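You operate a simulated robot arm through the tools that you are given. There is no shell and no other tool. Be economical: measure what you need, move in short steps, check, and stop when the job is done.

Carry out the task below with a simulated robot arm. There is one attempt and no reset: what you move stays moved.

JOB
Swap the shaker's coarse sieve for the medium one and clamp up again.
Fine: the coarse one goes on the bench; swing arm over, both knobs tight. Where these are worked on the way, their far stop is far enough and under half their travel is too little: swing arm.
Where things are to end (x, y in the base frame): coarse sieve within 0.06 m of [0.34, 0.27].

Only the result counts: the job must be done as asked and must still hold three seconds after the hand-in. Knocking over, shifting, dropping, spilling or breaking anything else fails it.

ROBOT AND FRAMES
A 6-joint arm with a two-finger parallel gripper, fixed in place. Base frame: the origin is at the foot of the arm, x ahead of it, y to its left, z up; the work surface is at about z = 0.86. Lengths are in m, angles in degrees, forces in N, time in s.
With the tool pointing down near the work surface it reaches from about 0.36 to 0.82 m from the base axis. Its first joint turns from -166.0 to 166.0 degrees. Payload 3.91 kg.
Tool frame: the origin (TCP) lies between the finger pads and is the grasp point; the fingertips stand 0.03 m ahead of it; z points along the fingers, y is the line along which they close. The gripper opens to 0.11 m. The fingers are 0.02 m wide and 0.01 m thick; the gripper's body (0.048 by 0.112 m) begins 0.055 m behind the TCP.
Orientation is that of the tool frame in the base frame, as [roll, pitch, yaw] about the fixed x, y, z axes, in that order (R = Rz(yaw) Ry(pitch) Rx(roll)). With the fingers straight down and closing along the base's y, the tool's x points along the base's -x, its y along +y and its z along -z.

CONTROLS
- The arm moves only by the tool apply_moves. Its argument "moves" is a list of rows, each an object of numbers (a shift or turn left out is 0, a gripper value left out holds the last): "ax", "ay", "az": the turn, a rotation vector about the base's x, y, z in degrees; "x", "y", "z": the shift along the base's x, y, z in mm; "hand": the opening, from 0 (shut) to 1 (fully open). In form: [{"ax": .., "ay": .., "az": .., "x": .., "y": .., "z": .., "hand": ..}, ...]. A call has 1 to 8 rows; each row is the pose to reach, as a shift and turn from the pose commanded when the call began. Rows are played at 5 a second. More than 0.05 m and 8.6 degrees between two rows, or a gripper value outside its range, and nothing of the call is played. A pose out of reach is approached as far as the arm can. The call stops where the force on the tool passes 60 N (or 10 N more than at its start, if that is more) or the arm is blocked; 0.2 s more then pass. The fingers move at their own pace (about 0.045 m/s each) and stop on an object; they squeeze with about 37 N. The grip force told is the motor's: it shows also when the fingers shut on nothing. Time passes only in rows, and 0.2 s behind the last, so rows that repeat a pose let the fingers close. The reply holds the time, the measured pose of the TCP, the force on the tool along the base axes, the opening and the grip force, in the units named above and with some noise, with the torque about the TCP (base axes, N m) and any sound that the robot's microphone picked up.
- Cameras (640 x 400 px; columns grow to the right, rows downward): "scene" is fixed at [0.2181, 0.6499, 1.8161]; the picture's right is [-0.81, -0.59, 0.00], its down [-0.52, 0.71, -0.47] and it looks along [0.28, -0.38, -0.88] (base axes); focal length 284 px, centre (320, 200). "wrist" rides on the gripper at [0.077, 0.007, -0.114] in the tool frame; the picture's right is [-0.09, 1.00, 0.00], its down [-0.80, -0.07, -0.59] and it looks along [-0.59, -0.05, 0.80] (tool axes); focal length 270 px, centre (320, 200). There is no depth. A picture from a camera that has moved, and an enlarged one, comes with that camera's place and axes in the base frame and with its lens.
- camera(camera): a new picture of that camera. It takes no simulated time.
- move_column(by): slides the trunk up (or, below 0, down) by that many m; the arm rides with it, the base frame stays. It gives what a move gives, with no picture.
- inspect(camera, box): a new picture of the part [left, top, right, bottom] of that camera's present view, enlarged. It takes no simulated time.
- sign_off(): hands the job in; it is judged then, once.

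Work in short steps. Places have to be worked out from the pictures, the camera data and where the tool is seen: move nearer, look again, correct. Check each grasp and each placing, and mend what went wrong. You have 120 turns and 76 pictures in all, those below and enlarged ones among them. Open the gripper and draw the arm clear of the work before you hand the job in, unless the task says otherwise; then end with one line.

The tools are called after ">>>" by a JSON object that holds its "method" and its "body". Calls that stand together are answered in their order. apply_moves: Moves the arm, as the interface text tells. Its arguments: {"type":"object","properties":{"moves":{"type":"array","items":{"type":"object","properties":{"ax":{"type":"number"},"ay":{"type":"number"},"az":{"type":"number"},"x":{"type":"number"},"y":{"type":"number"},"z":{"type":"number"},"hand":{"type":"number"}}}}},"required":["moves"]} The other tools are called the same way: move_column (by) slides the trunk up or down; camera (camera) takes a picture; inspect (camera, box) takes an enlarged picture of a part of a camera's view; sign_off () hands the job in.

At the start:

```text
time_s: 0.0
eef_pos: [0.3969, 0.2438, 1.4155]
ee_rot: [-179.9, 0.0, 180.0]
force: [-0.2, 0.3, 0.1]
wrist_torque: [-0.01, 0.04, 0.0]
width: 0.1101
grip_force: 0.0
trunk travel left (down, up): [-0.575, 0.035]
```

scene: 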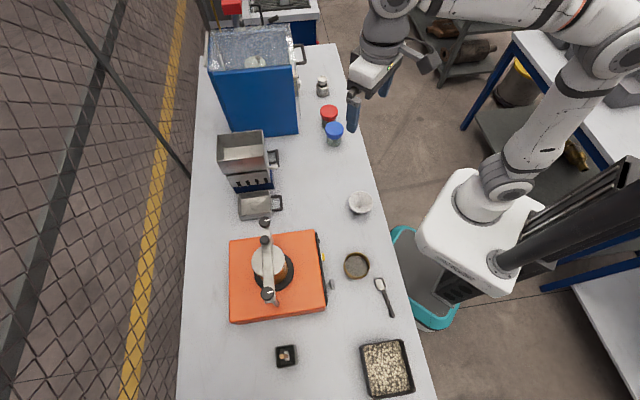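
wrist: 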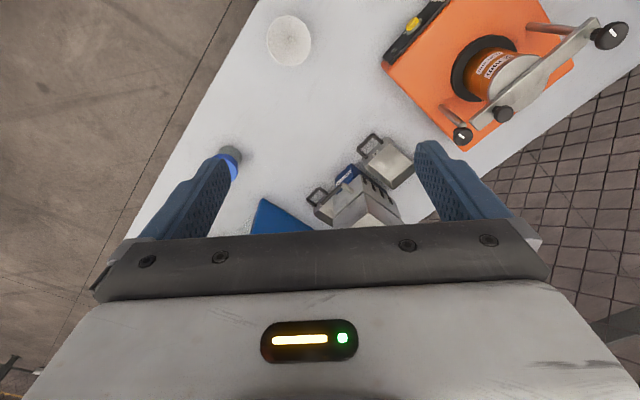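

I'll look closer at the shaker and the rest of the bench first.

>>> {"method": "inspect", "body": {"camera": "scene", "box": [220, 200, 400, 330]}}

>>> {"method": "inspect", "body": {"camera": "scene", "box": [200, 100, 400, 230]}}

>>> {"method": "inspect", "body": {"camera": "wrist", "box": [380, 0, 640, 160]}}

```text
3.08 times, centred on (310, 265) of scene
camera zoom: at [0.2181, 0.6499, 1.8161], right [-0.81, -0.59, 0.0], down [-0.52, 0.71, -0.47], along [0.28, -0.38, -0.88], focal length 875 px, centre (351, 0)
```

zoom: 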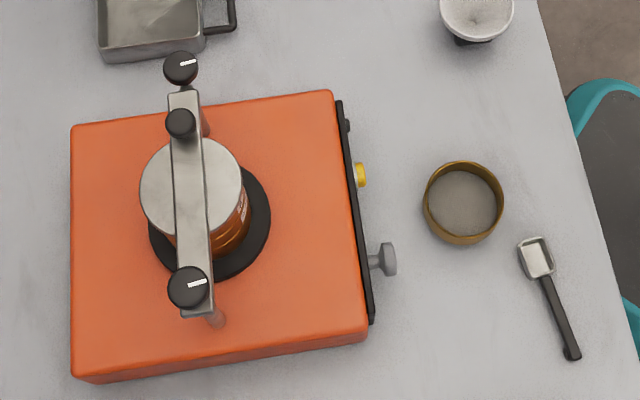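

```text
3.08 times, centred on (300, 165) of scene
camera zoom: at [0.2181, 0.6499, 1.8161], right [-0.81, -0.59, 0.0], down [-0.52, 0.71, -0.47], along [0.28, -0.38, -0.88], focal length 875 px, centre (382, 308)
```

zoom: 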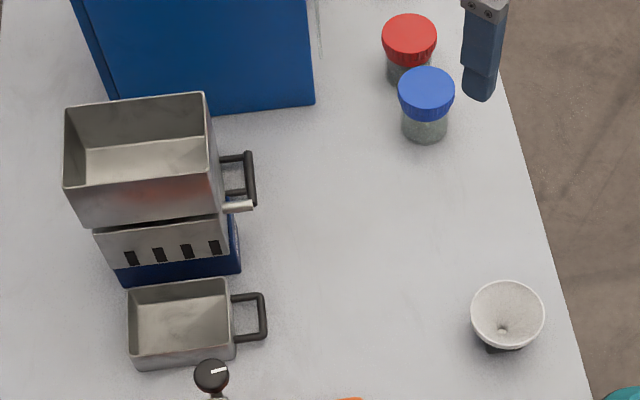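

```text
2.46 times, centred on (510, 80) of wrist
camera zoom: at [0.3205, 0.2501, 1.5305], right [0.09, 1.0, 0.0], down [0.8, -0.07, 0.59], along [0.59, -0.05, -0.8], focal length 665 px, centre (-148, 495)
```

zoom: 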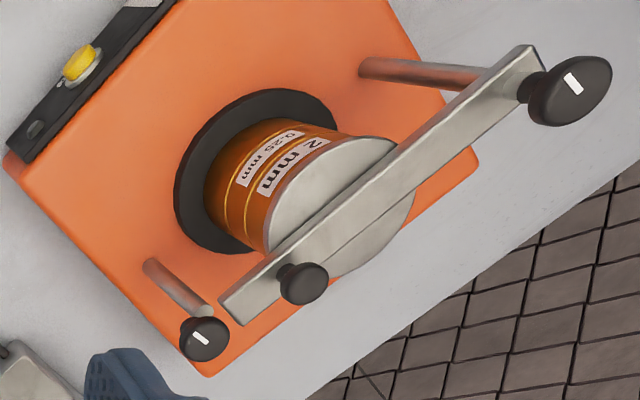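

The coarse (2 mm) sieve is on top of the stack under the lid and swing arm; the medium is likely the brown ring near (0.27, 0.38). I'll move over the shaker for a closer view.

>>> {"method": "apply_moves", "body": {"moves": [{"y": 40, "z": -15}, {"y": 80, "z": -30}, {"y": 120, "z": -45}, {"y": 160, "z": -60}, {"y": 200, "z": -75}, {"y": 240, "z": -95}, {"x": 5, "y": 280, "z": -115}, {"x": 10, "y": 300, "z": -140}]}}

>>> {"method": "camera", "body": {"camera": "wrist"}}

```text
time_s: 1.8
eef_pos: [0.4096, 0.5443, 1.278]
ee_rot: [180.0, 0.0, 180.0]
force: [0.9, -0.5, 0.2]
wrist_torque: [-0.03, 0.03, 0.01]
width: 0.1099
grip_force: 0.0
trunk travel left (down, up): [-0.575, 0.035]
```

```text
70 pictures are left
camera wrist: at [0.3318, 0.5518, 1.3915], right [0.09, 1.0, 0.0], down [0.8, -0.07, 0.59], along [0.59, -0.05, -0.8], focal length 270 px, centre (320, 200)
```

wrist: 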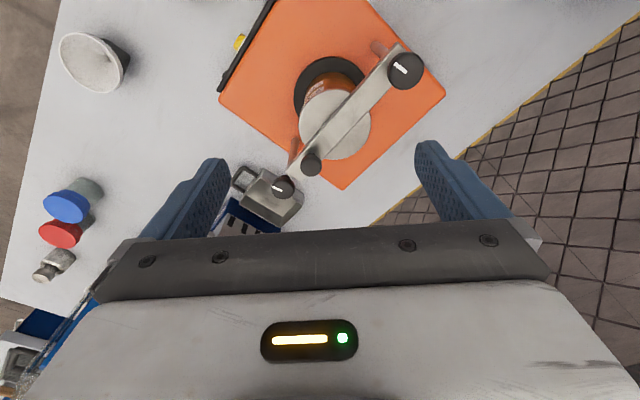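

Knob A comes out near (0.388, 0.625, 1.13), grip C near (0.487, 0.528, 1.11), knob B near (0.536, 0.482, 1.08). I'll enlarge for details.

>>> {"method": "inspect", "body": {"camera": "wrist", "box": [210, 30, 450, 210]}}

>>> {"method": "inspect", "body": {"camera": "scene", "box": [235, 205, 305, 310]}}

```text
2.22 times, centred on (330, 120) of wrist
camera zoom: at [0.3318, 0.5518, 1.3915], right [0.09, 1.0, 0.0], down [0.8, -0.07, 0.59], along [0.59, -0.05, -0.8], focal length 601 px, centre (298, 378)
```

zoom: 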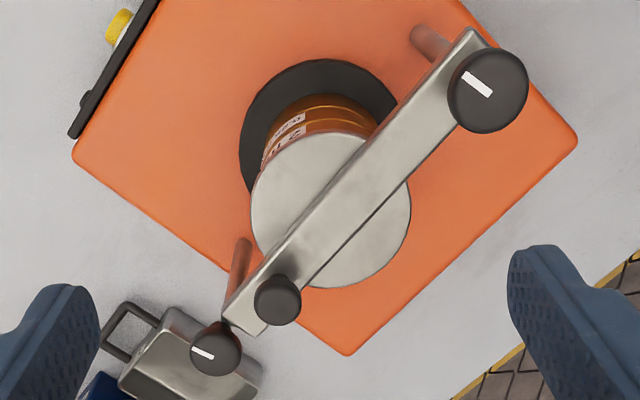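

```text
3.81 times, centred on (270, 258) of scene
camera zoom: at [0.2181, 0.6499, 1.8161], right [-0.81, -0.59, 0.0], down [-0.52, 0.71, -0.47], along [0.28, -0.38, -0.88], focal length 1083 px, centre (510, -19)
```

zoom: 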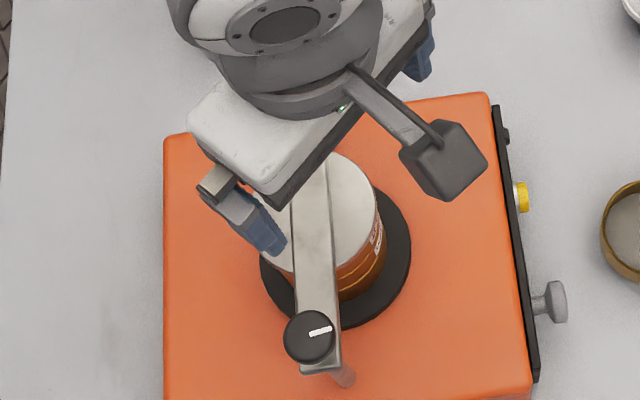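

I need a side view of the arm tip and knob B; I'll yaw the tool 90° while backing to the -y side, staying high.

>>> {"method": "apply_moves", "body": {"moves": [{"az": 8, "y": -30, "x": 10}, {"az": 16, "y": -60, "x": 20}, {"az": 24, "y": -90, "x": 30}, {"az": 32, "y": -120, "x": 40}, {"az": 40, "y": -150, "x": 50}, {"az": 48, "y": -180, "x": 60}, {"az": 56, "y": -210, "x": 70}, {"az": 64, "y": -240, "x": 80}]}}

>>> {"method": "apply_moves", "body": {"moves": [{"az": 8, "z": -15}, {"az": 16, "z": -30}, {"az": 24, "z": -45}, {"az": 26, "z": -55}]}}

>>> {"method": "apply_moves", "body": {"moves": [{"ax": 8}, {"ax": 16}, {"ax": 24}, {"ax": 30}]}}

>>> {"method": "camera", "body": {"camera": "wrist"}}

```text
time_s: 3.6
eef_pos: [0.4887, 0.3028, 1.2755]
ee_rot: [-179.9, 0.0, -115.9]
force: [-0.2, -0.1, 0.4]
wrist_torque: [0.03, -0.04, 0.03]
width: 0.1099
grip_force: 0.0
trunk travel left (down, up): [-0.575, 0.035]
```

```text
time_s: 4.6
eef_pos: [0.489, 0.3037, 1.2197]
ee_rot: [180.0, 0.1, -89.9]
force: [-1.3, 0.4, 0.4]
wrist_torque: [0.01, 0.01, -0.01]
width: 0.11
grip_force: 0.1
trunk travel left (down, up): [-0.575, 0.035]
```

```text
time_s: 5.6
eef_pos: [0.4887, 0.3035, 1.2208]
ee_rot: [-179.9, 30.1, -90.0]
force: [0.0, -0.1, -0.1]
wrist_torque: [-0.01, 0.04, -0.01]
width: 0.11
grip_force: 0.0
trunk travel left (down, up): [-0.575, 0.035]
```

```text
67 pictures are left
camera wrist: at [0.4807, 0.179, 1.2819], right [-1.0, 0.08, 0.04], down [0.07, 0.4, 0.92], along [0.05, 0.92, -0.4], focal length 270 px, centre (320, 200)
```

wrist: 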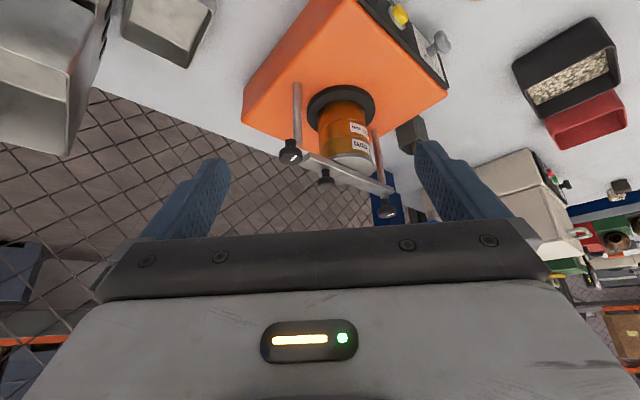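

>>> {"method": "inspect", "body": {"camera": "wrist", "box": [270, 70, 420, 220]}}

```text
2.67 times, centred on (345, 145) of wrist
camera zoom: at [0.4807, 0.179, 1.2819], right [-1.0, 0.08, 0.04], down [0.07, 0.4, 0.92], along [0.05, 0.92, -0.4], focal length 721 px, centre (253, 347)
```

zoom: 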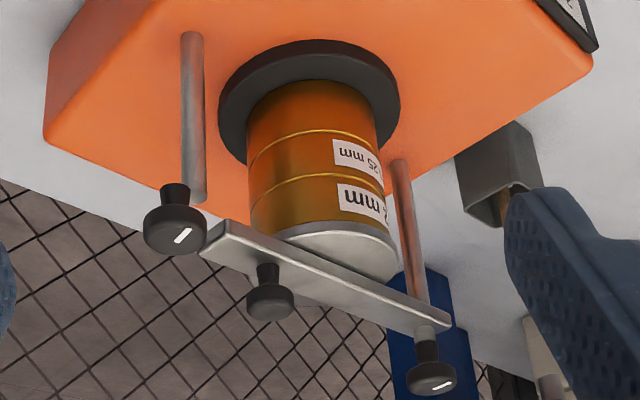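

The coarse 2 mm is on top, with lid; two marked knobs sit on posts and C is the swing arm's grip. I'll level the tool and move above knob B with the fingers closing across the arm line.

>>> {"method": "apply_moves", "body": {"moves": [{"ax": -8}, {"ax": -16}, {"ax": -24}, {"ax": -30}]}}

>>> {"method": "apply_moves", "body": {"moves": [{"az": -8, "x": 8, "y": 30}, {"az": -16, "x": 16, "y": 60}, {"az": -24, "x": 24, "y": 90}, {"az": -32, "x": 32, "y": 120}, {"az": -40, "x": 40, "y": 150}, {"az": -45, "x": 45, "y": 179}]}}

>>> {"method": "camera", "body": {"camera": "wrist"}}

```text
time_s: 6.6
eef_pos: [0.4891, 0.3037, 1.2208]
ee_rot: [-180.0, 0.0, -90.0]
force: [-0.4, 0.3, 0.4]
wrist_torque: [-0.01, -0.02, 0.0]
width: 0.1101
grip_force: 0.0
trunk travel left (down, up): [-0.575, 0.035]
```

```text
time_s: 8.0
eef_pos: [0.5349, 0.4848, 1.2211]
ee_rot: [180.0, 0.0, -135.1]
force: [-0.3, 0.6, -0.5]
wrist_torque: [0.0, 0.0, 0.03]
width: 0.1099
grip_force: 0.0
trunk travel left (down, up): [-0.575, 0.035]
```

```text
65 pictures are left
camera wrist: at [0.475, 0.4343, 1.3363], right [-0.64, 0.77, 0.0], down [0.62, 0.52, 0.59], along [0.46, 0.38, -0.8], focal length 270 px, centre (320, 200)
```

wrist: 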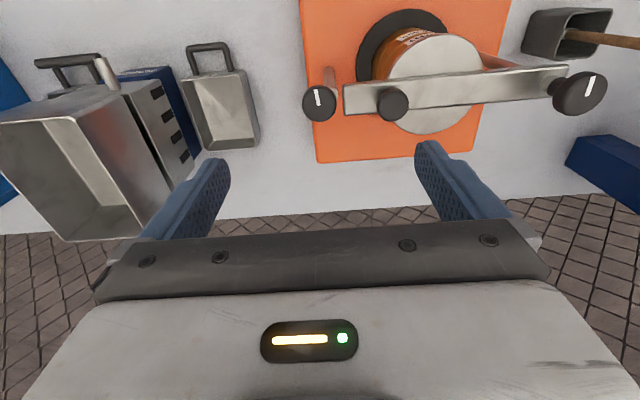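

Knob B computes to (0.534, 0.480). Descend to near it with fingers partly closed and check.

>>> {"method": "apply_moves", "body": {"moves": [{"z": -40, "y": -3, "hand": 0.6}, {"z": -80, "y": -3, "hand": 0.6}, {"z": -95, "y": -3, "hand": 0.6}, {"z": -95, "y": -3, "hand": 0.6}]}}

>>> {"method": "camera", "body": {"camera": "wrist"}}

```text
time_s: 9.0
eef_pos: [0.5349, 0.4786, 1.1267]
ee_rot: [-179.9, 0.0, -134.9]
force: [0.4, 0.2, -0.1]
wrist_torque: [-0.02, -0.03, -0.01]
width: 0.0658
grip_force: 0.1
trunk travel left (down, up): [-0.575, 0.035]
```

```text
64 pictures are left
camera wrist: at [0.4746, 0.4297, 1.2411], right [-0.64, 0.77, 0.0], down [0.62, 0.52, 0.59], along [0.46, 0.38, -0.8], focal length 270 px, centre (320, 200)
```

wrist: 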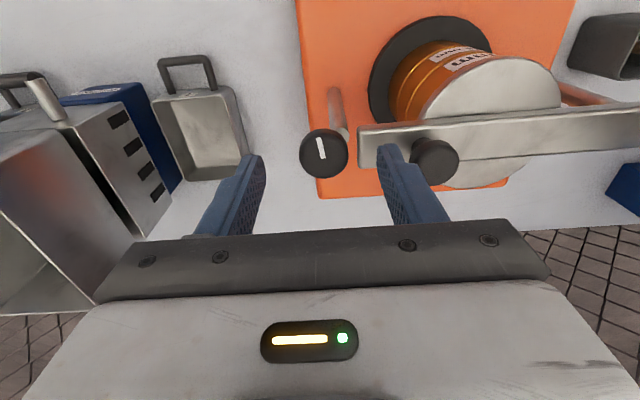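

The fingers close along the arm line here, so I'll raise and rotate -90° so they straddle knob B across the arm.

>>> {"method": "apply_moves", "body": {"moves": [{"z": 30}, {"z": 30, "az": -8}, {"z": 30, "az": -16}, {"z": 30, "az": -24}, {"z": 30, "az": -32}, {"z": 30, "az": -40}, {"z": 30, "az": -48}]}}

>>> {"method": "apply_moves", "body": {"moves": [{"az": -8}, {"az": -16}, {"az": -24}, {"az": -32}, {"az": -40}, {"az": -42}, {"az": -42, "z": -30}]}}

>>> {"method": "camera", "body": {"camera": "wrist"}}

```text
time_s: 10.6
eef_pos: [0.5332, 0.4785, 1.1556]
ee_rot: [180.0, 0.0, 176.9]
force: [-0.7, 0.0, -0.5]
wrist_torque: [-0.03, 0.01, -0.03]
width: 0.0664
grip_force: 0.1
trunk travel left (down, up): [-0.575, 0.035]
```

```text
time_s: 12.2
eef_pos: [0.5345, 0.4775, 1.1249]
ee_rot: [-179.9, 0.0, 134.9]
force: [0.8, 0.3, -0.4]
wrist_torque: [0.05, 0.01, 0.0]
width: 0.0661
grip_force: 0.0
trunk travel left (down, up): [-0.575, 0.035]
```

```text
63 pictures are left
camera wrist: at [0.4844, 0.538, 1.2397], right [0.77, 0.64, 0.0], down [0.52, -0.62, 0.59], along [0.38, -0.46, -0.8], focal length 270 px, centre (320, 200)
```

wrist: 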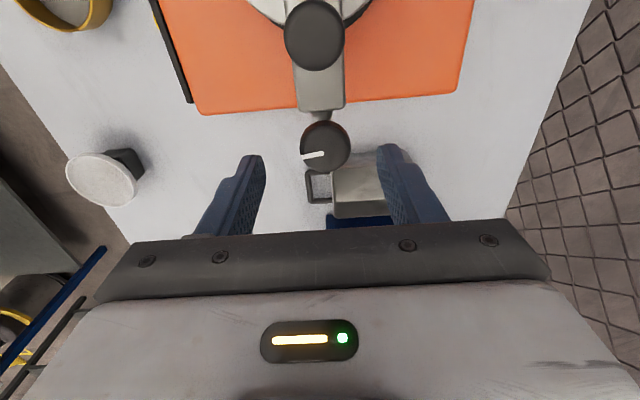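

Knob B is centred between the fingers. Descend 25 mm and close.

>>> {"method": "apply_moves", "body": {"moves": [{"z": -15, "x": -1, "y": 3}, {"z": -27, "x": -1, "y": 3}, {"z": -27, "x": -1, "y": 3, "hand": 0.0}, {"z": -27, "x": -1, "y": 3, "hand": 0.0}, {"z": -27, "x": -1, "y": 3, "hand": 0.0}, {"z": -27, "x": -1, "y": 3, "hand": 0.0}]}}

>>> {"method": "camera", "body": {"camera": "wrist"}}

```text
time_s: 13.6
eef_pos: [0.5343, 0.4837, 1.0978]
ee_rot: [179.9, 0.0, 134.9]
force: [13.5, 15.4, 4.5]
wrist_torque: [0.66, -0.58, 0.0]
width: 0.0312
grip_force: 44.8
trunk travel left (down, up): [-0.575, 0.035]
```

```text
62 pictures are left
camera wrist: at [0.4838, 0.5425, 1.2128], right [0.77, 0.64, 0.0], down [0.52, -0.62, 0.59], along [0.38, -0.45, -0.8], focal length 270 px, centre (320, 200)
```

wrist: 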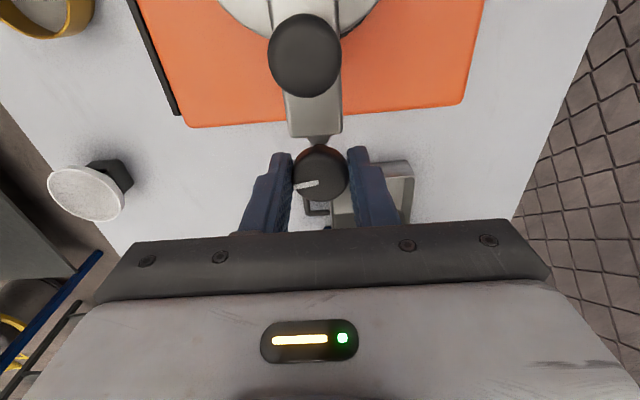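

Knob gripped (31 mm). I'll relieve the lateral force and twist counter-clockwise, watching torque.

>>> {"method": "apply_moves", "body": {"moves": [{"x": 2, "y": 2}, {"x": 2, "y": 2, "az": 8}, {"x": 2, "y": 2, "az": 16}, {"x": 2, "y": 2, "az": 24}, {"x": 2, "y": 2, "az": 32}]}}

>>> {"method": "inspect", "body": {"camera": "scene", "box": [235, 205, 305, 310]}}

```text
time_s: 14.8
eef_pos: [0.5342, 0.4832, 1.0987]
ee_rot: [-179.9, 0.0, 167.1]
force: [4.7, -1.1, 2.0]
wrist_torque: [-0.6, -0.96, -0.01]
width: 0.0317
grip_force: 45.1
trunk travel left (down, up): [-0.575, 0.035]
```

```text
3.81 times, centred on (270, 258) of scene
camera zoom: at [0.2181, 0.6499, 1.8161], right [-0.81, -0.59, 0.0], down [-0.52, 0.71, -0.47], along [0.28, -0.38, -0.88], focal length 1083 px, centre (510, -19)
```

zoom: 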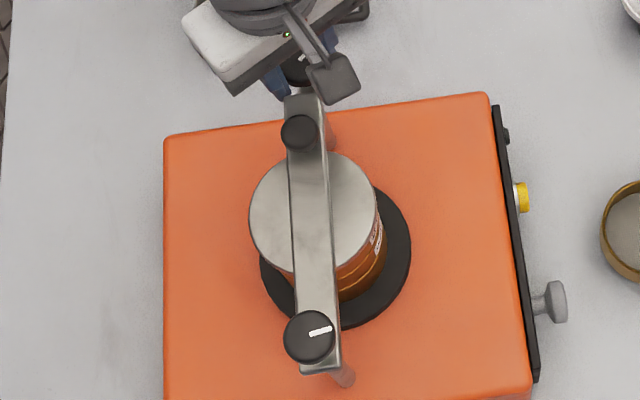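

No resistance torque and no slip seen; keep turning CCW and check the mark in the wrist view.

>>> {"method": "apply_moves", "body": {"moves": [{"az": 8}, {"az": 16}, {"az": 24}, {"az": 32}, {"az": 40}, {"az": 48}, {"az": 56}, {"az": 64}]}}

>>> {"method": "camera", "body": {"camera": "wrist"}}

```text
time_s: 15.9
eef_pos: [0.5471, 0.4873, 1.0983]
ee_rot: [179.6, 1.2, -157.9]
force: [32.5, 14.4, -12.0]
wrist_torque: [0.27, -1.84, -0.69]
width: 0.0308
grip_force: 44.9
trunk travel left (down, up): [-0.575, 0.035]
stopped in row 5: the force on the tool passed its limit at 71 N (the readings are from after the stop); the commanded pose is now the measured one
```

```text
60 pictures are left
camera wrist: at [0.4699, 0.4632, 1.2112], right [-0.3, 0.96, 0.01], down [0.76, 0.23, 0.61], along [0.58, 0.19, -0.79], focal length 270 px, centre (320, 200)
```

wrist: 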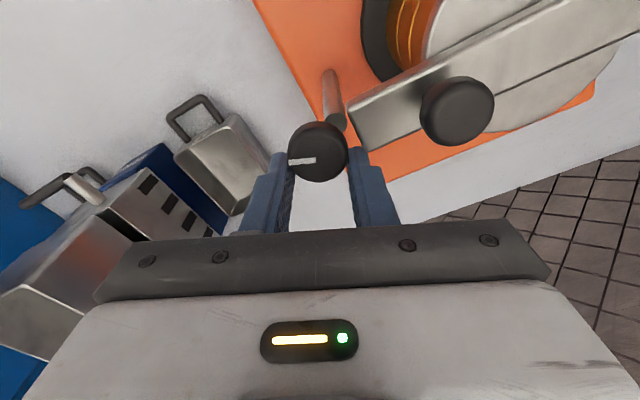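

The finger touched the arm tip after the knob had turned ~67° with the grip. I'll release slightly, lift, rotate back and regrip with the fingers in the clear sector.

>>> {"method": "apply_moves", "body": {"moves": [{"hand": 0.36}, {"hand": 0.36}, {"hand": 0.36, "z": 20}, {"hand": 0.6, "z": 45}]}}

>>> {"method": "camera", "body": {"camera": "wrist"}}

```text
time_s: 16.8
eef_pos: [0.5475, 0.4842, 1.1137]
ee_rot: [-179.9, 0.7, -157.8]
force: [32.1, -4.7, -14.6]
wrist_torque: [-0.42, -1.22, -0.62]
width: 0.0486
grip_force: 0.1
trunk travel left (down, up): [-0.575, 0.035]
stopped in row 4: the force on the tool passed its limit at 80 N (the readings are from after the stop); the commanded pose is now the measured one
```

```text
59 pictures are left
camera wrist: at [0.472, 0.461, 1.2261], right [-0.29, 0.96, 0.0], down [0.76, 0.23, 0.6], along [0.58, 0.18, -0.8], focal length 270 px, centre (320, 200)
```

wrist: 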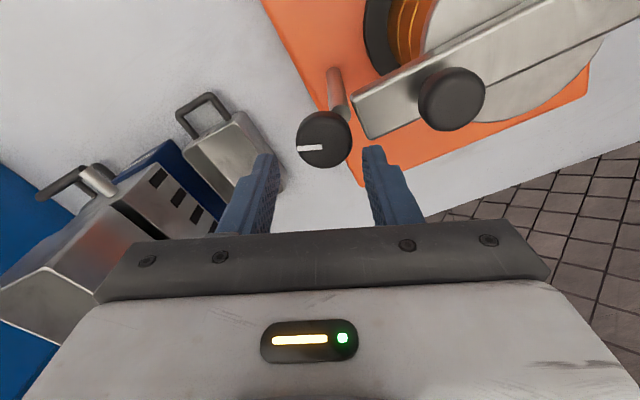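

The right finger presses the arm's tip corner. I'll back away in +x before lifting.

>>> {"method": "apply_moves", "body": {"moves": [{"x": 8}, {"x": 12, "z": 10}, {"x": 12, "z": 40}]}}

>>> {"method": "camera", "body": {"camera": "wrist"}}

>>> {"method": "inspect", "body": {"camera": "scene", "box": [235, 205, 305, 310]}}

```text
time_s: 17.6
eef_pos: [0.5478, 0.4867, 1.1586]
ee_rot: [179.7, 0.9, -157.5]
force: [0.0, 0.2, 0.0]
wrist_torque: [0.01, -0.04, -0.01]
width: 0.0659
grip_force: 0.1
trunk travel left (down, up): [-0.575, 0.035]
```

```text
58 pictures are left
camera wrist: at [0.472, 0.4621, 1.2723], right [-0.3, 0.95, 0.0], down [0.76, 0.24, 0.61], along [0.58, 0.19, -0.79], focal length 270 px, centre (320, 200)
```

wrist: 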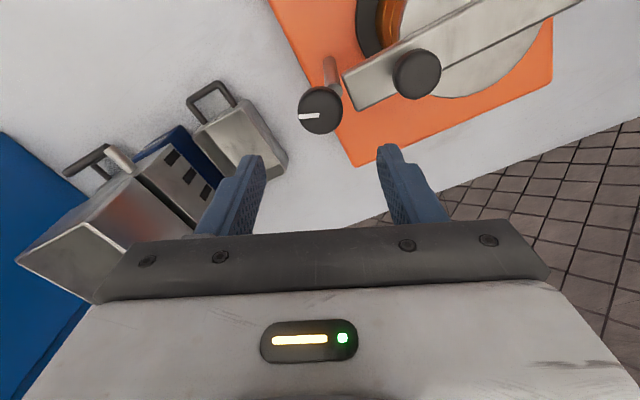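

```text
3.81 times, centred on (270, 258) of scene
camera zoom: at [0.2181, 0.6499, 1.8161], right [-0.81, -0.59, 0.0], down [-0.52, 0.71, -0.47], along [0.28, -0.38, -0.88], focal length 1083 px, centre (510, -19)
```

zoom: 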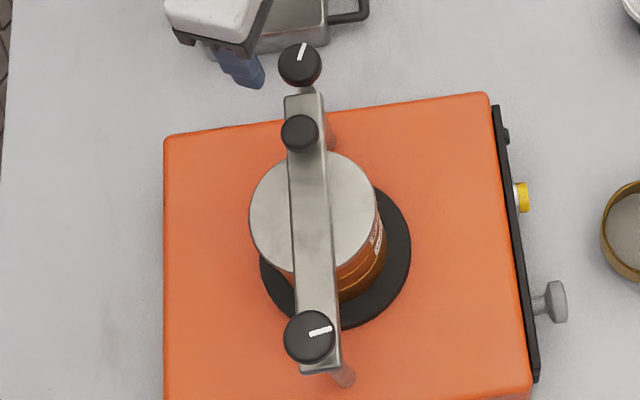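

B has turned ~70° CCW (mark moved). I'll rotate the gripper back ~120° and regrip to continue the turn in the clear sector, re-centring on (0.534, 0.482).

>>> {"method": "apply_moves", "body": {"moves": [{"az": -8, "x": -14, "y": -4}, {"az": -16, "x": -14, "y": -4}, {"az": -24, "x": -14, "y": -4}, {"az": -32, "x": -14, "y": -4}, {"az": -40, "x": -14, "y": -4}, {"az": -48, "x": -14, "y": -4}, {"az": -56, "x": -14, "y": -4}, {"az": -64, "x": -14, "y": -4}]}}

>>> {"method": "apply_moves", "body": {"moves": [{"az": -8}, {"az": -16}, {"az": -24}, {"az": -32}, {"az": -40}, {"az": -48}, {"az": -56}]}}

>>> {"method": "camera", "body": {"camera": "wrist"}}

```text
time_s: 19.4
eef_pos: [0.535, 0.4835, 1.1573]
ee_rot: [179.8, 0.7, 138.5]
force: [-0.2, 0.3, -0.1]
wrist_torque: [-0.03, -0.06, 0.0]
width: 0.0658
grip_force: 0.1
trunk travel left (down, up): [-0.575, 0.035]
```

```text
time_s: 21.0
eef_pos: [0.536, 0.4822, 1.157]
ee_rot: [179.9, 1.0, 82.4]
force: [0.8, 0.3, 0.2]
wrist_torque: [0.0, -0.01, 0.01]
width: 0.066
grip_force: 0.0
trunk travel left (down, up): [-0.575, 0.035]
```

```text
56 pictures are left
camera wrist: at [0.5518, 0.5595, 1.2707], right [0.98, -0.22, 0.0], down [-0.18, -0.78, 0.61], along [-0.13, -0.59, -0.79], focal length 270 px, centre (320, 200)
```

wrist: 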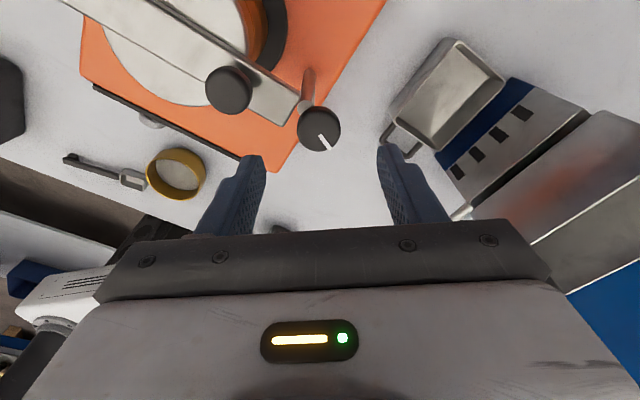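

Knob B centred at about (0.534, 0.483). Descend and close.

>>> {"method": "apply_moves", "body": {"moves": [{"z": -40, "x": -1, "y": 1}, {"z": -62, "x": -1, "y": 1}, {"z": -62, "x": -1, "y": 1, "hand": 0.0}, {"z": -62, "x": -1, "y": 1, "hand": 0.0}, {"z": -62, "x": -1, "y": 1, "hand": 0.0}, {"z": -62, "x": -1, "y": 1, "hand": 0.0}]}}

>>> {"method": "apply_moves", "body": {"moves": [{"az": 8}, {"az": 16}, {"az": 24}, {"az": 32}, {"az": 40}]}}

>>> {"method": "camera", "body": {"camera": "wrist"}}

```text
time_s: 21.6
eef_pos: [0.5318, 0.4873, 1.1142]
ee_rot: [179.2, -0.8, 82.4]
force: [-16.1, 2.4, 28.0]
wrist_torque: [0.36, 1.32, 0.18]
width: 0.0512
grip_force: 8.5
trunk travel left (down, up): [-0.575, 0.035]
stopped in row 3: the force on the tool passed its limit at 66 N (the readings are from after the stop); the commanded pose is now the measured one
```

```text
time_s: 22.8
eef_pos: [0.531, 0.4885, 1.1138]
ee_rot: [178.8, -0.3, 122.5]
force: [-18.1, 20.6, 40.2]
wrist_torque: [0.66, 0.55, -0.05]
width: 0.0298
grip_force: 45.0
trunk travel left (down, up): [-0.575, 0.035]
```

```text
55 pictures are left
camera wrist: at [0.4925, 0.5551, 1.2294], right [0.89, 0.46, 0.02], down [0.36, -0.72, 0.59], along [0.29, -0.51, -0.81], focal length 270 px, centre (320, 200)
```

wrist: 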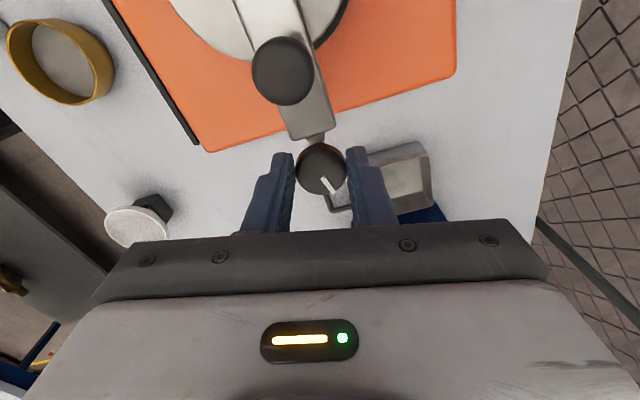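

Left finger touched the arm's corner on descent, but the knob is gripped and turned a further 40°. Ease position and continue turning.

>>> {"method": "apply_moves", "body": {"moves": [{"y": -3, "x": 2, "z": 2}, {"az": 8, "y": -4, "x": 2, "z": 2}, {"az": 16, "y": -4, "x": 2, "z": 2}, {"az": 24, "y": -4, "x": 2, "z": 2}, {"az": 32, "y": -4, "x": 2, "z": 2}, {"az": 40, "y": -4, "x": 2, "z": 2}]}}

>>> {"method": "camera", "body": {"camera": "wrist"}}

```text
time_s: 24.2
eef_pos: [0.5328, 0.4838, 1.1136]
ee_rot: [179.0, -0.2, 162.5]
force: [-24.6, 15.3, 29.0]
wrist_torque: [0.36, 0.91, 0.05]
width: 0.0302
grip_force: 45.0
trunk travel left (down, up): [-0.575, 0.035]
```

```text
54 pictures are left
camera wrist: at [0.4596, 0.511, 1.2282], right [0.38, 0.92, 0.02], down [0.74, -0.32, 0.59], along [0.55, -0.21, -0.81], focal length 270 px, centre (320, 200)
```

wrist: 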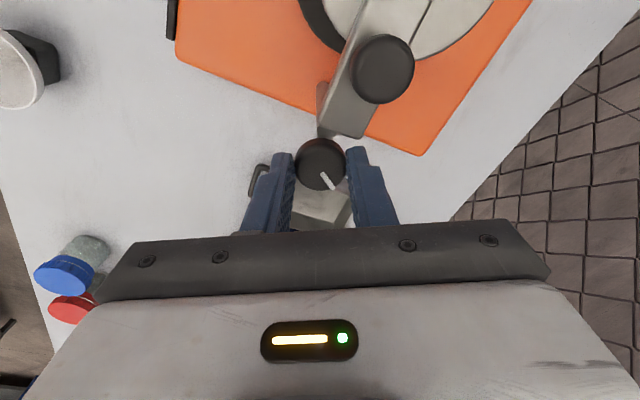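

Knob still follows (~150° total) with little torque. Continue a bit further.

>>> {"method": "apply_moves", "body": {"moves": [{"az": 8, "x": -2, "z": 2}, {"az": 16, "x": -2, "z": 2}, {"az": 24, "x": -2, "z": 2}, {"az": 32, "x": -2, "z": 2}]}}

>>> {"method": "inspect", "body": {"camera": "wrist", "box": [220, 60, 420, 240]}}

```text
time_s: 25.2
eef_pos: [0.542, 0.4848, 1.1125]
ee_rot: [179.0, 0.1, -165.9]
force: [33.5, 17.4, 24.2]
wrist_torque: [0.58, -1.5, -2.22]
width: 0.0301
grip_force: 44.5
trunk travel left (down, up): [-0.575, 0.035]
```

```text
2.22 times, centred on (320, 150) of wrist
camera zoom: at [0.4655, 0.4696, 1.2274], right [-0.16, 0.99, 0.02], down [0.8, 0.12, 0.59], along [0.59, 0.11, -0.8], focal length 601 px, centre (320, 311)
```

zoom: 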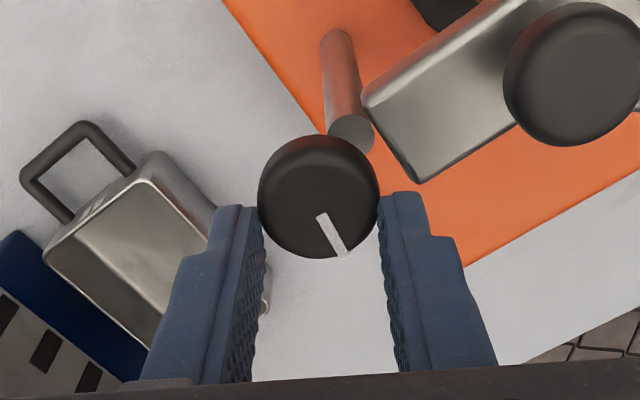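

Torque rose (−2.2 Nm) – either the knob's stop or arm contact. Release and back off upward, then check the marks.

>>> {"method": "apply_moves", "body": {"moves": [{"x": -8, "az": -8}, {"x": -8, "az": -10, "hand": 0.36}, {"x": -8, "az": -10, "hand": 0.38}, {"x": -8, "az": -10, "z": 20, "hand": 0.38}, {"x": -8, "az": -10, "z": 60, "hand": 0.6}]}}

>>> {"method": "inspect", "body": {"camera": "scene", "box": [235, 205, 305, 310]}}

>>> {"method": "camera", "body": {"camera": "wrist"}}

```text
time_s: 25.7
eef_pos: [0.5417, 0.48, 1.1134]
ee_rot: [178.9, 0.7, -173.7]
force: [19.9, -5.9, -3.4]
wrist_torque: [-0.27, -0.87, -0.45]
width: 0.0358
grip_force: 0.1
trunk travel left (down, up): [-0.575, 0.035]
stopped in row 2: the force on the tool passed its limit at 62 N (the readings are from after the stop); the commanded pose is now the measured one
```

```text
3.81 times, centred on (270, 258) of scene
camera zoom: at [0.2181, 0.6499, 1.8161], right [-0.81, -0.59, 0.0], down [-0.52, 0.71, -0.47], along [0.28, -0.38, -0.88], focal length 1083 px, centre (510, -19)
```

zoom: 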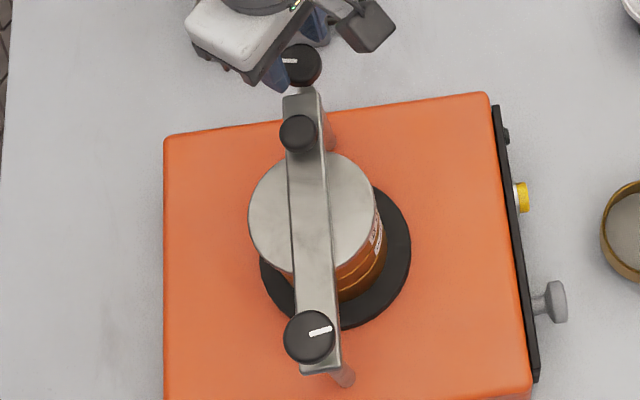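

```text
51 pictures are left
camera wrist: at [0.4612, 0.4767, 1.2267], right [-0.02, 1.0, 0.02], down [0.8, 0.01, 0.6], along [0.6, 0.03, -0.8], focal length 270 px, centre (320, 200)
```

wrist: 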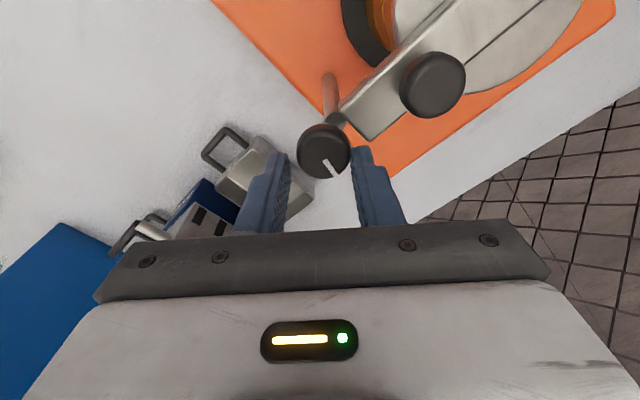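

B's mark has turned ~180° and the arm tip even shifted slightly. Lift clear and go to knob A.

>>> {"method": "apply_moves", "body": {"moves": [{"hand": 0.36, "x": -3}, {"hand": 0.38, "x": -3, "z": 15}, {"hand": 0.45, "x": -3, "z": 50}, {"hand": 0.6, "z": 90, "x": -5}]}}

>>> {"method": "apply_moves", "body": {"moves": [{"az": -8, "x": -25, "y": 25, "z": 10}, {"az": -16, "x": -50, "y": 50, "z": 15}, {"az": -24, "x": -75, "y": 75, "z": 15}, {"az": -32, "x": -100, "y": 100, "z": 15}, {"az": -40, "x": -125, "y": 125, "z": 15}, {"az": -46, "x": -145, "y": 143, "z": 15}]}}

>>> {"method": "camera", "body": {"camera": "wrist"}}

```text
time_s: 26.7
eef_pos: [0.5277, 0.4814, 1.2066]
ee_rot: [179.0, 0.6, -173.4]
force: [-0.4, 0.5, -0.1]
wrist_torque: [0.01, -0.05, 0.01]
width: 0.066
grip_force: 0.0
trunk travel left (down, up): [-0.575, 0.035]
```

```text
time_s: 28.1
eef_pos: [0.3857, 0.6254, 1.2193]
ee_rot: [179.0, 0.5, 140.3]
force: [-0.3, -0.1, -0.5]
wrist_torque: [0.0, 0.04, -0.03]
width: 0.0659
grip_force: 0.0
trunk travel left (down, up): [-0.575, 0.035]
```

```text
50 pictures are left
camera wrist: at [0.3272, 0.6789, 1.3346], right [0.7, 0.71, 0.02], down [0.56, -0.57, 0.6], along [0.44, -0.41, -0.8], focal length 270 px, centre (320, 200)
```

wrist: 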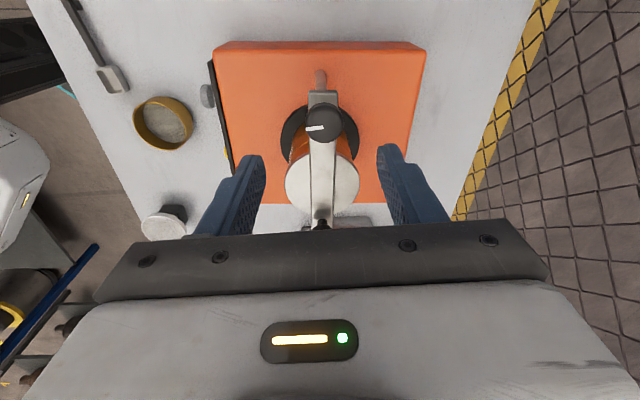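

Knob A at about (0.389, 0.626). Level the tool, descend around it (TCP to 1.13) and close.

>>> {"method": "apply_moves", "body": {"moves": [{"ax": -0.5, "ay": 1, "x": 3, "z": -45}, {"ax": -0.5, "ay": 1, "x": 3, "z": -88}, {"ax": -0.5, "ay": 1, "x": 3, "z": -88, "hand": 0}, {"ax": -0.5, "ay": 1, "x": 3, "z": -88, "hand": 0}, {"ax": -0.5, "ay": 1, "x": 3, "z": -88, "hand": 0}, {"ax": -0.5, "ay": 1, "x": 3, "z": -88, "hand": 0}]}}

>>> {"method": "camera", "body": {"camera": "wrist"}}

```text
time_s: 29.5
eef_pos: [0.3911, 0.6258, 1.1329]
ee_rot: [179.8, 0.0, 140.4]
force: [18.8, 25.9, 11.2]
wrist_torque: [0.53, -0.51, 0.03]
width: 0.0317
grip_force: 44.5
trunk travel left (down, up): [-0.575, 0.035]
```

```text
49 pictures are left
camera wrist: at [0.3352, 0.68, 1.2469], right [0.7, 0.71, 0.0], down [0.57, -0.57, 0.59], along [0.43, -0.41, -0.8], focal length 270 px, centre (320, 200)
```

wrist: 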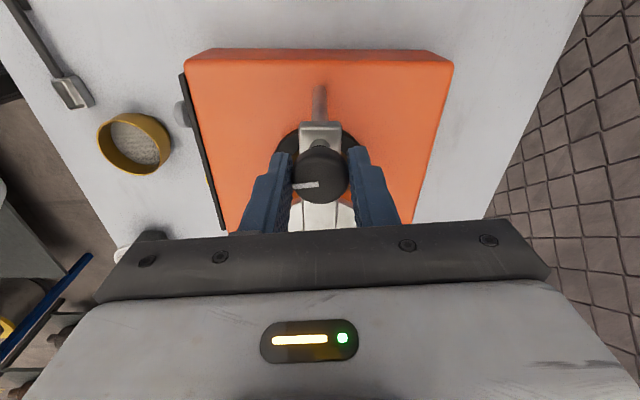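

Knob A is gripped. Ease along the closing axis and turn CCW.

>>> {"method": "apply_moves", "body": {"moves": [{"x": 2, "y": 3}, {"x": 2, "y": 3, "az": 8}, {"x": 2, "y": 3, "az": 16}, {"x": 2, "y": 3, "az": 24}, {"x": 2, "y": 3, "az": 32}, {"x": 2, "y": 3, "az": 40}, {"x": 2, "y": 3, "az": 48}, {"x": 2, "y": 3, "az": 56}]}}

>>> {"method": "apply_moves", "body": {"moves": [{"az": 8}, {"az": 16}, {"az": 24}, {"az": 32}, {"az": 40}, {"az": 48}, {"az": 56}]}}

>>> {"method": "camera", "body": {"camera": "wrist"}}

```text
time_s: 31.3
eef_pos: [0.3915, 0.626, 1.1327]
ee_rot: [179.9, 0.0, -163.4]
force: [12.9, -9.2, 8.9]
wrist_torque: [-0.07, -0.89, -0.05]
width: 0.0313
grip_force: 44.6
trunk travel left (down, up): [-0.575, 0.035]
```

```text
time_s: 32.9
eef_pos: [0.3927, 0.6239, 1.1328]
ee_rot: [179.8, -0.1, -107.4]
force: [11.9, -21.6, 0.1]
wrist_torque: [-1.42, 0.19, 0.0]
width: 0.0317
grip_force: 45.0
trunk travel left (down, up): [-0.575, 0.035]
```

```text
48 pictures are left
camera wrist: at [0.3619, 0.5531, 1.2468], right [-0.92, 0.38, 0.0], down [0.31, 0.74, 0.59], along [0.23, 0.55, -0.8], focal length 270 px, centre (320, 200)
```

wrist: 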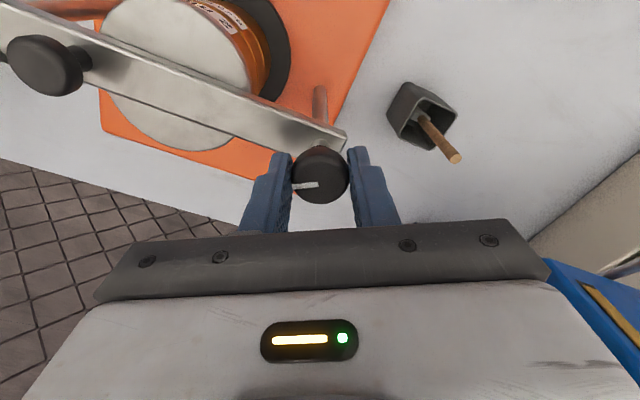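

Knob A has turned ~112°; continue to see whether there is a stop.

>>> {"method": "apply_moves", "body": {"moves": [{"az": 8}, {"az": 16}, {"az": 24}, {"az": 32}, {"az": 40}, {"az": 48}, {"az": 56}, {"az": 64}]}}

>>> {"method": "camera", "body": {"camera": "wrist"}}

```text
time_s: 34.7
eef_pos: [0.3929, 0.6258, 1.1324]
ee_rot: [179.8, 0.2, -43.4]
force: [12.0, -23.4, -12.0]
wrist_torque: [-0.35, -0.36, -0.04]
width: 0.0315
grip_force: 45.3
trunk travel left (down, up): [-0.575, 0.035]
```

```text
47 pictures are left
camera wrist: at [0.443, 0.5679, 1.2466], right [-0.75, -0.66, 0.0], down [-0.53, 0.6, 0.6], along [-0.4, 0.45, -0.8], focal length 270 px, centre (320, 200)
```

wrist: 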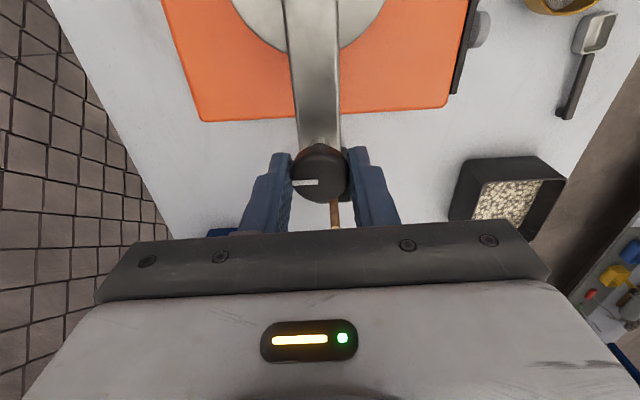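

176° turned. The vertical force drifted, so I'll release and lift to check the knob's height and mark in the scene view.

>>> {"method": "apply_moves", "body": {"moves": [{"hand": 0.6}, {"hand": 0.6}, {"hand": 0.6, "z": 40}, {"hand": 0.6, "z": 80}, {"z": 120, "y": -10}, {"z": 130, "y": -50}, {"z": 130, "y": -100}]}}

>>> {"method": "inspect", "body": {"camera": "scene", "box": [235, 205, 305, 310]}}

```text
time_s: 36.3
eef_pos: [0.3898, 0.5241, 1.2616]
ee_rot: [-179.9, 0.1, -43.5]
force: [-0.1, -0.1, -0.1]
wrist_torque: [0.01, 0.03, 0.02]
width: 0.066
grip_force: 0.0
trunk travel left (down, up): [-0.575, 0.035]
```

```text
3.81 times, centred on (270, 258) of scene
camera zoom: at [0.2181, 0.6499, 1.8161], right [-0.81, -0.59, 0.0], down [-0.52, 0.71, -0.47], along [0.28, -0.38, -0.88], focal length 1083 px, centre (510, -19)
```

zoom: 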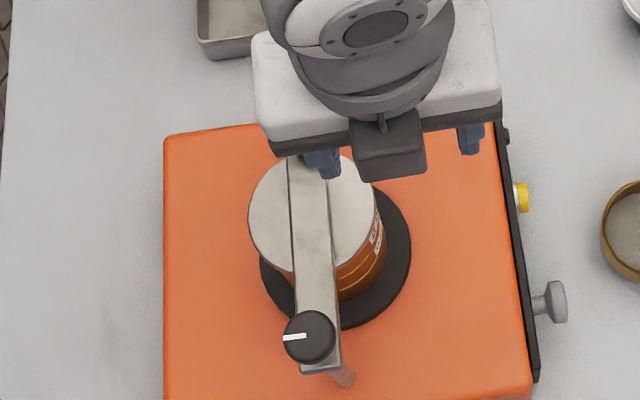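

Knob A's mark is reversed (180°). Now go above grip C with fingers across the arm.

>>> {"method": "apply_moves", "body": {"moves": [{"x": 40}, {"x": 80}, {"x": 98, "y": 2}, {"x": 98, "y": 2, "z": -40}, {"x": 98, "y": 2, "z": -80}]}}

>>> {"method": "camera", "body": {"camera": "wrist"}}

```text
time_s: 37.5
eef_pos: [0.4884, 0.5311, 1.1815]
ee_rot: [179.9, 0.1, -43.5]
force: [0.2, 0.1, 0.0]
wrist_torque: [-0.01, 0.01, -0.03]
width: 0.0661
grip_force: 0.1
trunk travel left (down, up): [-0.575, 0.035]
```

```text
45 pictures are left
camera wrist: at [0.5381, 0.4728, 1.2962], right [-0.75, -0.66, 0.0], down [-0.53, 0.6, 0.6], along [-0.4, 0.45, -0.8], focal length 270 px, centre (320, 200)
```

wrist: 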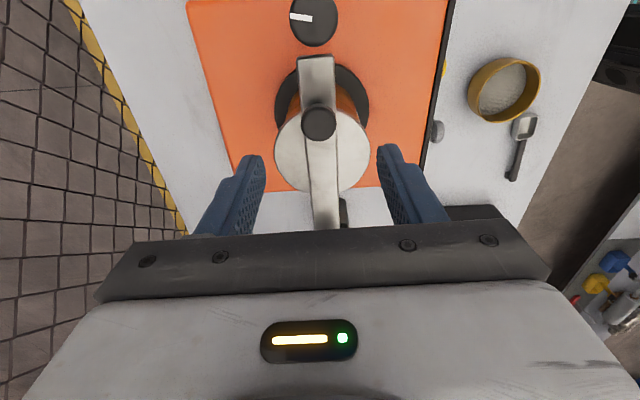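

C at about (0.491, 0.526). Descend to grip it.

>>> {"method": "apply_moves", "body": {"moves": [{"x": 2, "y": -4, "z": -35, "hand": 0.6}, {"x": 2, "y": -4, "z": -60, "hand": 0.6}, {"x": 2, "y": -4, "z": -60, "hand": 0}, {"x": 2, "y": -4, "z": -60, "hand": 0}, {"x": 2, "y": -4, "z": -60, "hand": 0}, {"x": 2, "y": -4, "z": -60, "hand": 0}]}}

```text
time_s: 38.9
eef_pos: [0.4901, 0.5266, 1.1238]
ee_rot: [-179.9, 0.1, -43.5]
force: [13.6, 15.9, 6.9]
wrist_torque: [0.39, -0.47, 0.0]
width: 0.0249
grip_force: 44.6
trunk travel left (down, up): [-0.575, 0.035]
```

Gripped C. Try swinging clockwise (toward the robot side) a small arc about A.

>>> {"method": "apply_moves", "body": {"moves": [{"x": -7.1, "y": -6.8, "az": -4}, {"x": -14.8, "y": -13.1, "az": -8}]}}

```text
time_s: 39.4
eef_pos: [0.4901, 0.5275, 1.1222]
ee_rot: [-178.8, 0.1, -47.4]
force: [19.4, 24.3, -12.7]
wrist_torque: [0.74, -0.41, 0.08]
width: 0.0253
grip_force: 44.4
trunk travel left (down, up): [-0.575, 0.035]
stopped in row 2: the force on the tool passed its limit at 68 N (the readings are from after the stop); the commanded pose is now the measured one
```

CW is blocked (68 N). Try the other direction.

>>> {"method": "apply_moves", "body": {"moves": [{"x": 6, "y": 6, "az": 3}, {"x": 10, "y": 11, "az": 6}, {"x": 13, "y": 15, "az": 8}]}}

>>> {"method": "camera", "body": {"camera": "wrist"}}

```text
time_s: 40.1
eef_pos: [0.4997, 0.5376, 1.1236]
ee_rot: [-179.2, 0.1, -39.4]
force: [2.9, -2.5, -31.7]
wrist_torque: [-0.04, -0.09, 0.0]
width: 0.0251
grip_force: 45.1
trunk travel left (down, up): [-0.575, 0.035]
```

```text
44 pictures are left
camera wrist: at [0.5533, 0.4816, 1.2383], right [-0.7, -0.71, -0.01], down [-0.58, 0.56, 0.6], along [-0.42, 0.43, -0.8], focal length 270 px, centre (320, 200)
```

wrist: 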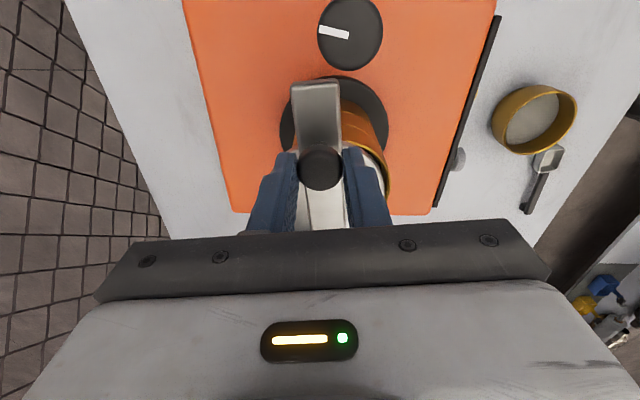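

It swings CCW. I'll check whether the lid is moving with the arm.

>>> {"method": "inspect", "body": {"camera": "wrist", "box": [220, 60, 440, 240]}}

>>> {"method": "inspect", "body": {"camera": "scene", "box": [235, 205, 305, 310]}}

```text
2.22 times, centred on (330, 150) of wrist
camera zoom: at [0.5533, 0.4816, 1.2383], right [-0.7, -0.71, -0.01], down [-0.58, 0.56, 0.6], along [-0.42, 0.43, -0.8], focal length 601 px, centre (298, 311)
```

zoom: 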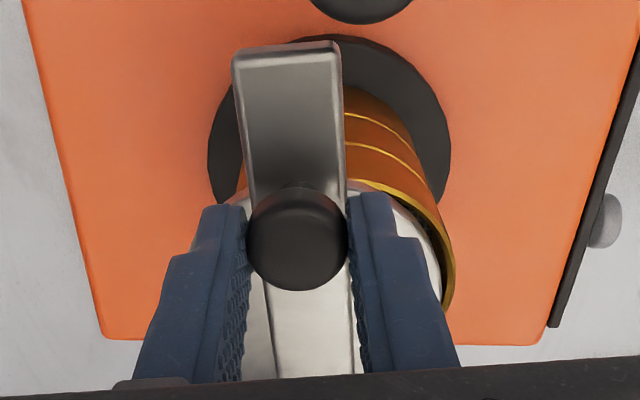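

```text
3.81 times, centred on (270, 258) of scene
camera zoom: at [0.2181, 0.6499, 1.8161], right [-0.81, -0.59, 0.0], down [-0.52, 0.71, -0.47], along [0.28, -0.38, -0.88], focal length 1083 px, centre (510, -19)
```

zoom: 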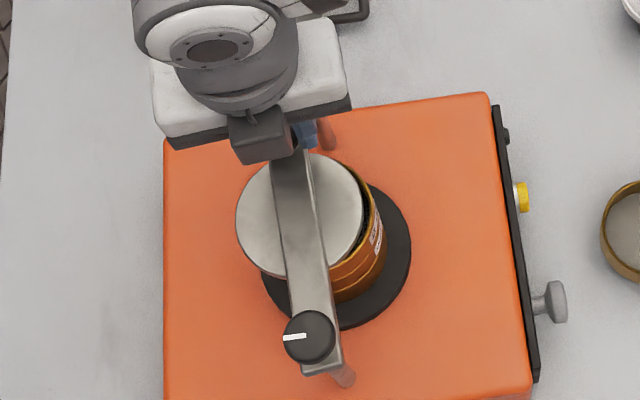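

The plate moves with the arm (attached), uncovering the open coarse sieve. Continue the swing along the arc.

>>> {"method": "apply_moves", "body": {"moves": [{"x": 5.2, "y": 6.7, "az": 3.5, "z": -2}, {"x": 9.9, "y": 13.7, "az": 6.9, "z": -2}, {"x": 14.2, "y": 21, "az": 10.4, "z": -2}, {"x": 18.1, "y": 28.8, "az": 13.9, "z": -2}, {"x": 21.5, "y": 36.7, "az": 17.4, "z": -2}, {"x": 24.4, "y": 44.8, "az": 20.9, "z": -2}]}}

>>> {"method": "inspect", "body": {"camera": "scene", "box": [235, 205, 305, 310]}}

```text
time_s: 41.5
eef_pos: [0.5257, 0.583, 1.1247]
ee_rot: [-178.8, 0.3, -18.6]
force: [4.5, -0.4, -13.8]
wrist_torque: [-0.09, -0.12, -0.15]
width: 0.0253
grip_force: 44.7
trunk travel left (down, up): [-0.575, 0.035]
```

```text
3.81 times, centred on (270, 258) of scene
camera zoom: at [0.2181, 0.6499, 1.8161], right [-0.81, -0.59, 0.0], down [-0.52, 0.71, -0.47], along [0.28, -0.38, -0.88], focal length 1083 px, centre (510, -19)
```

zoom: 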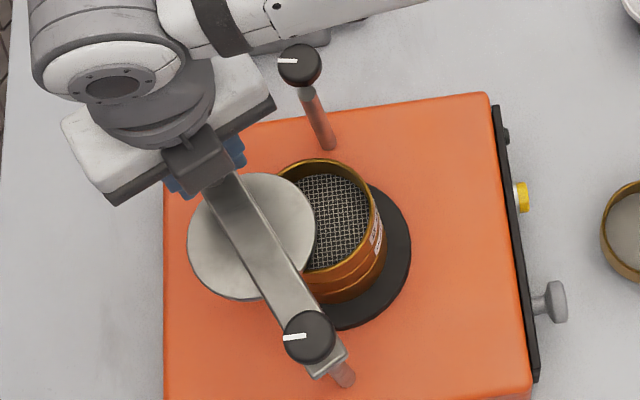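

Mesh visible and arm swinging well. Continue in the same arc as far as reach allows.

>>> {"method": "apply_moves", "body": {"moves": [{"x": 4.3, "y": 16.7, "az": 7}, {"x": 6.6, "y": 33.8, "az": 14}, {"x": 6.7, "y": 51, "az": 21}, {"x": 4.8, "y": 68.1, "az": 28}]}}

>>> {"method": "inspect", "body": {"camera": "scene", "box": [225, 205, 305, 320]}}

```text
time_s: 42.5
eef_pos: [0.5021, 0.608, 1.1148]
ee_rot: [-178.9, 0.5, 7.9]
force: [1.9, -1.0, -0.6]
wrist_torque: [-0.01, 0.09, -0.02]
width: 0.0
grip_force: 38.0
out of reach, approached as far as the arm can: row 2, 3, 4
trunk travel left (down, up): [-0.575, 0.035]
```

```text
3.48 times, centred on (265, 262) of scene
camera zoom: at [0.2181, 0.6499, 1.8161], right [-0.81, -0.59, 0.0], down [-0.52, 0.71, -0.47], along [0.28, -0.38, -0.88], focal length 989 px, centre (511, -17)
```

zoom: 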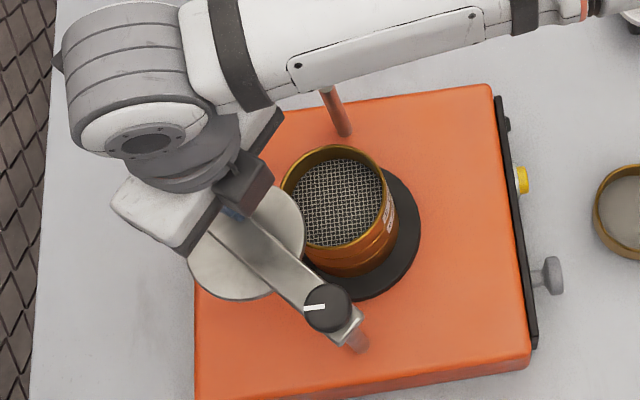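

Reached the arm's limit (~0.79 m) and slipped off C; the arm has swung ~35-40°. Lift clear, then lower the trunk to extend reach.

>>> {"method": "apply_moves", "body": {"moves": [{"z": 10}, {"z": 30}, {"z": 70}, {"z": 110}, {"z": 150}, {"z": 190, "x": -20, "y": -20}, {"z": 220, "x": -40, "y": -40}]}}

>>> {"method": "move_column", "body": {"by": -0.2}}

>>> {"method": "camera", "body": {"camera": "wrist"}}

```text
time_s: 44.1
eef_pos: [0.4539, 0.5577, 1.3145]
ee_rot: [-178.9, 0.3, 9.4]
force: [0.5, -0.1, 0.1]
wrist_torque: [-0.02, 0.0, 0.02]
width: 0.0
grip_force: 37.3
out of reach, approached as far as the arm can: row 2, 3, 4, 5, 6, 7
trunk travel left (down, up): [-0.575, 0.035]
```

```text
time_s: 46.3
eef_pos: [0.4527, 0.5575, 1.1165]
ee_rot: [-178.8, 0.2, 9.3]
force: [0.1, 0.7, -0.9]
wrist_torque: [-0.01, -0.01, 0.0]
width: 0.0001
grip_force: 37.9
trunk travel left (down, up): [-0.375, 0.235]
```

```text
39 pictures are left
camera wrist: at [0.5292, 0.561, 1.2292], right [0.08, -1.0, -0.02], down [-0.8, -0.07, 0.6], along [-0.6, -0.03, -0.8], focal length 270 px, centre (320, 200)
```

wrist: 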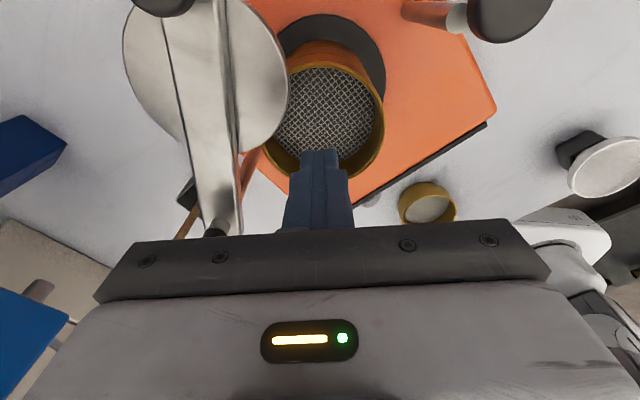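

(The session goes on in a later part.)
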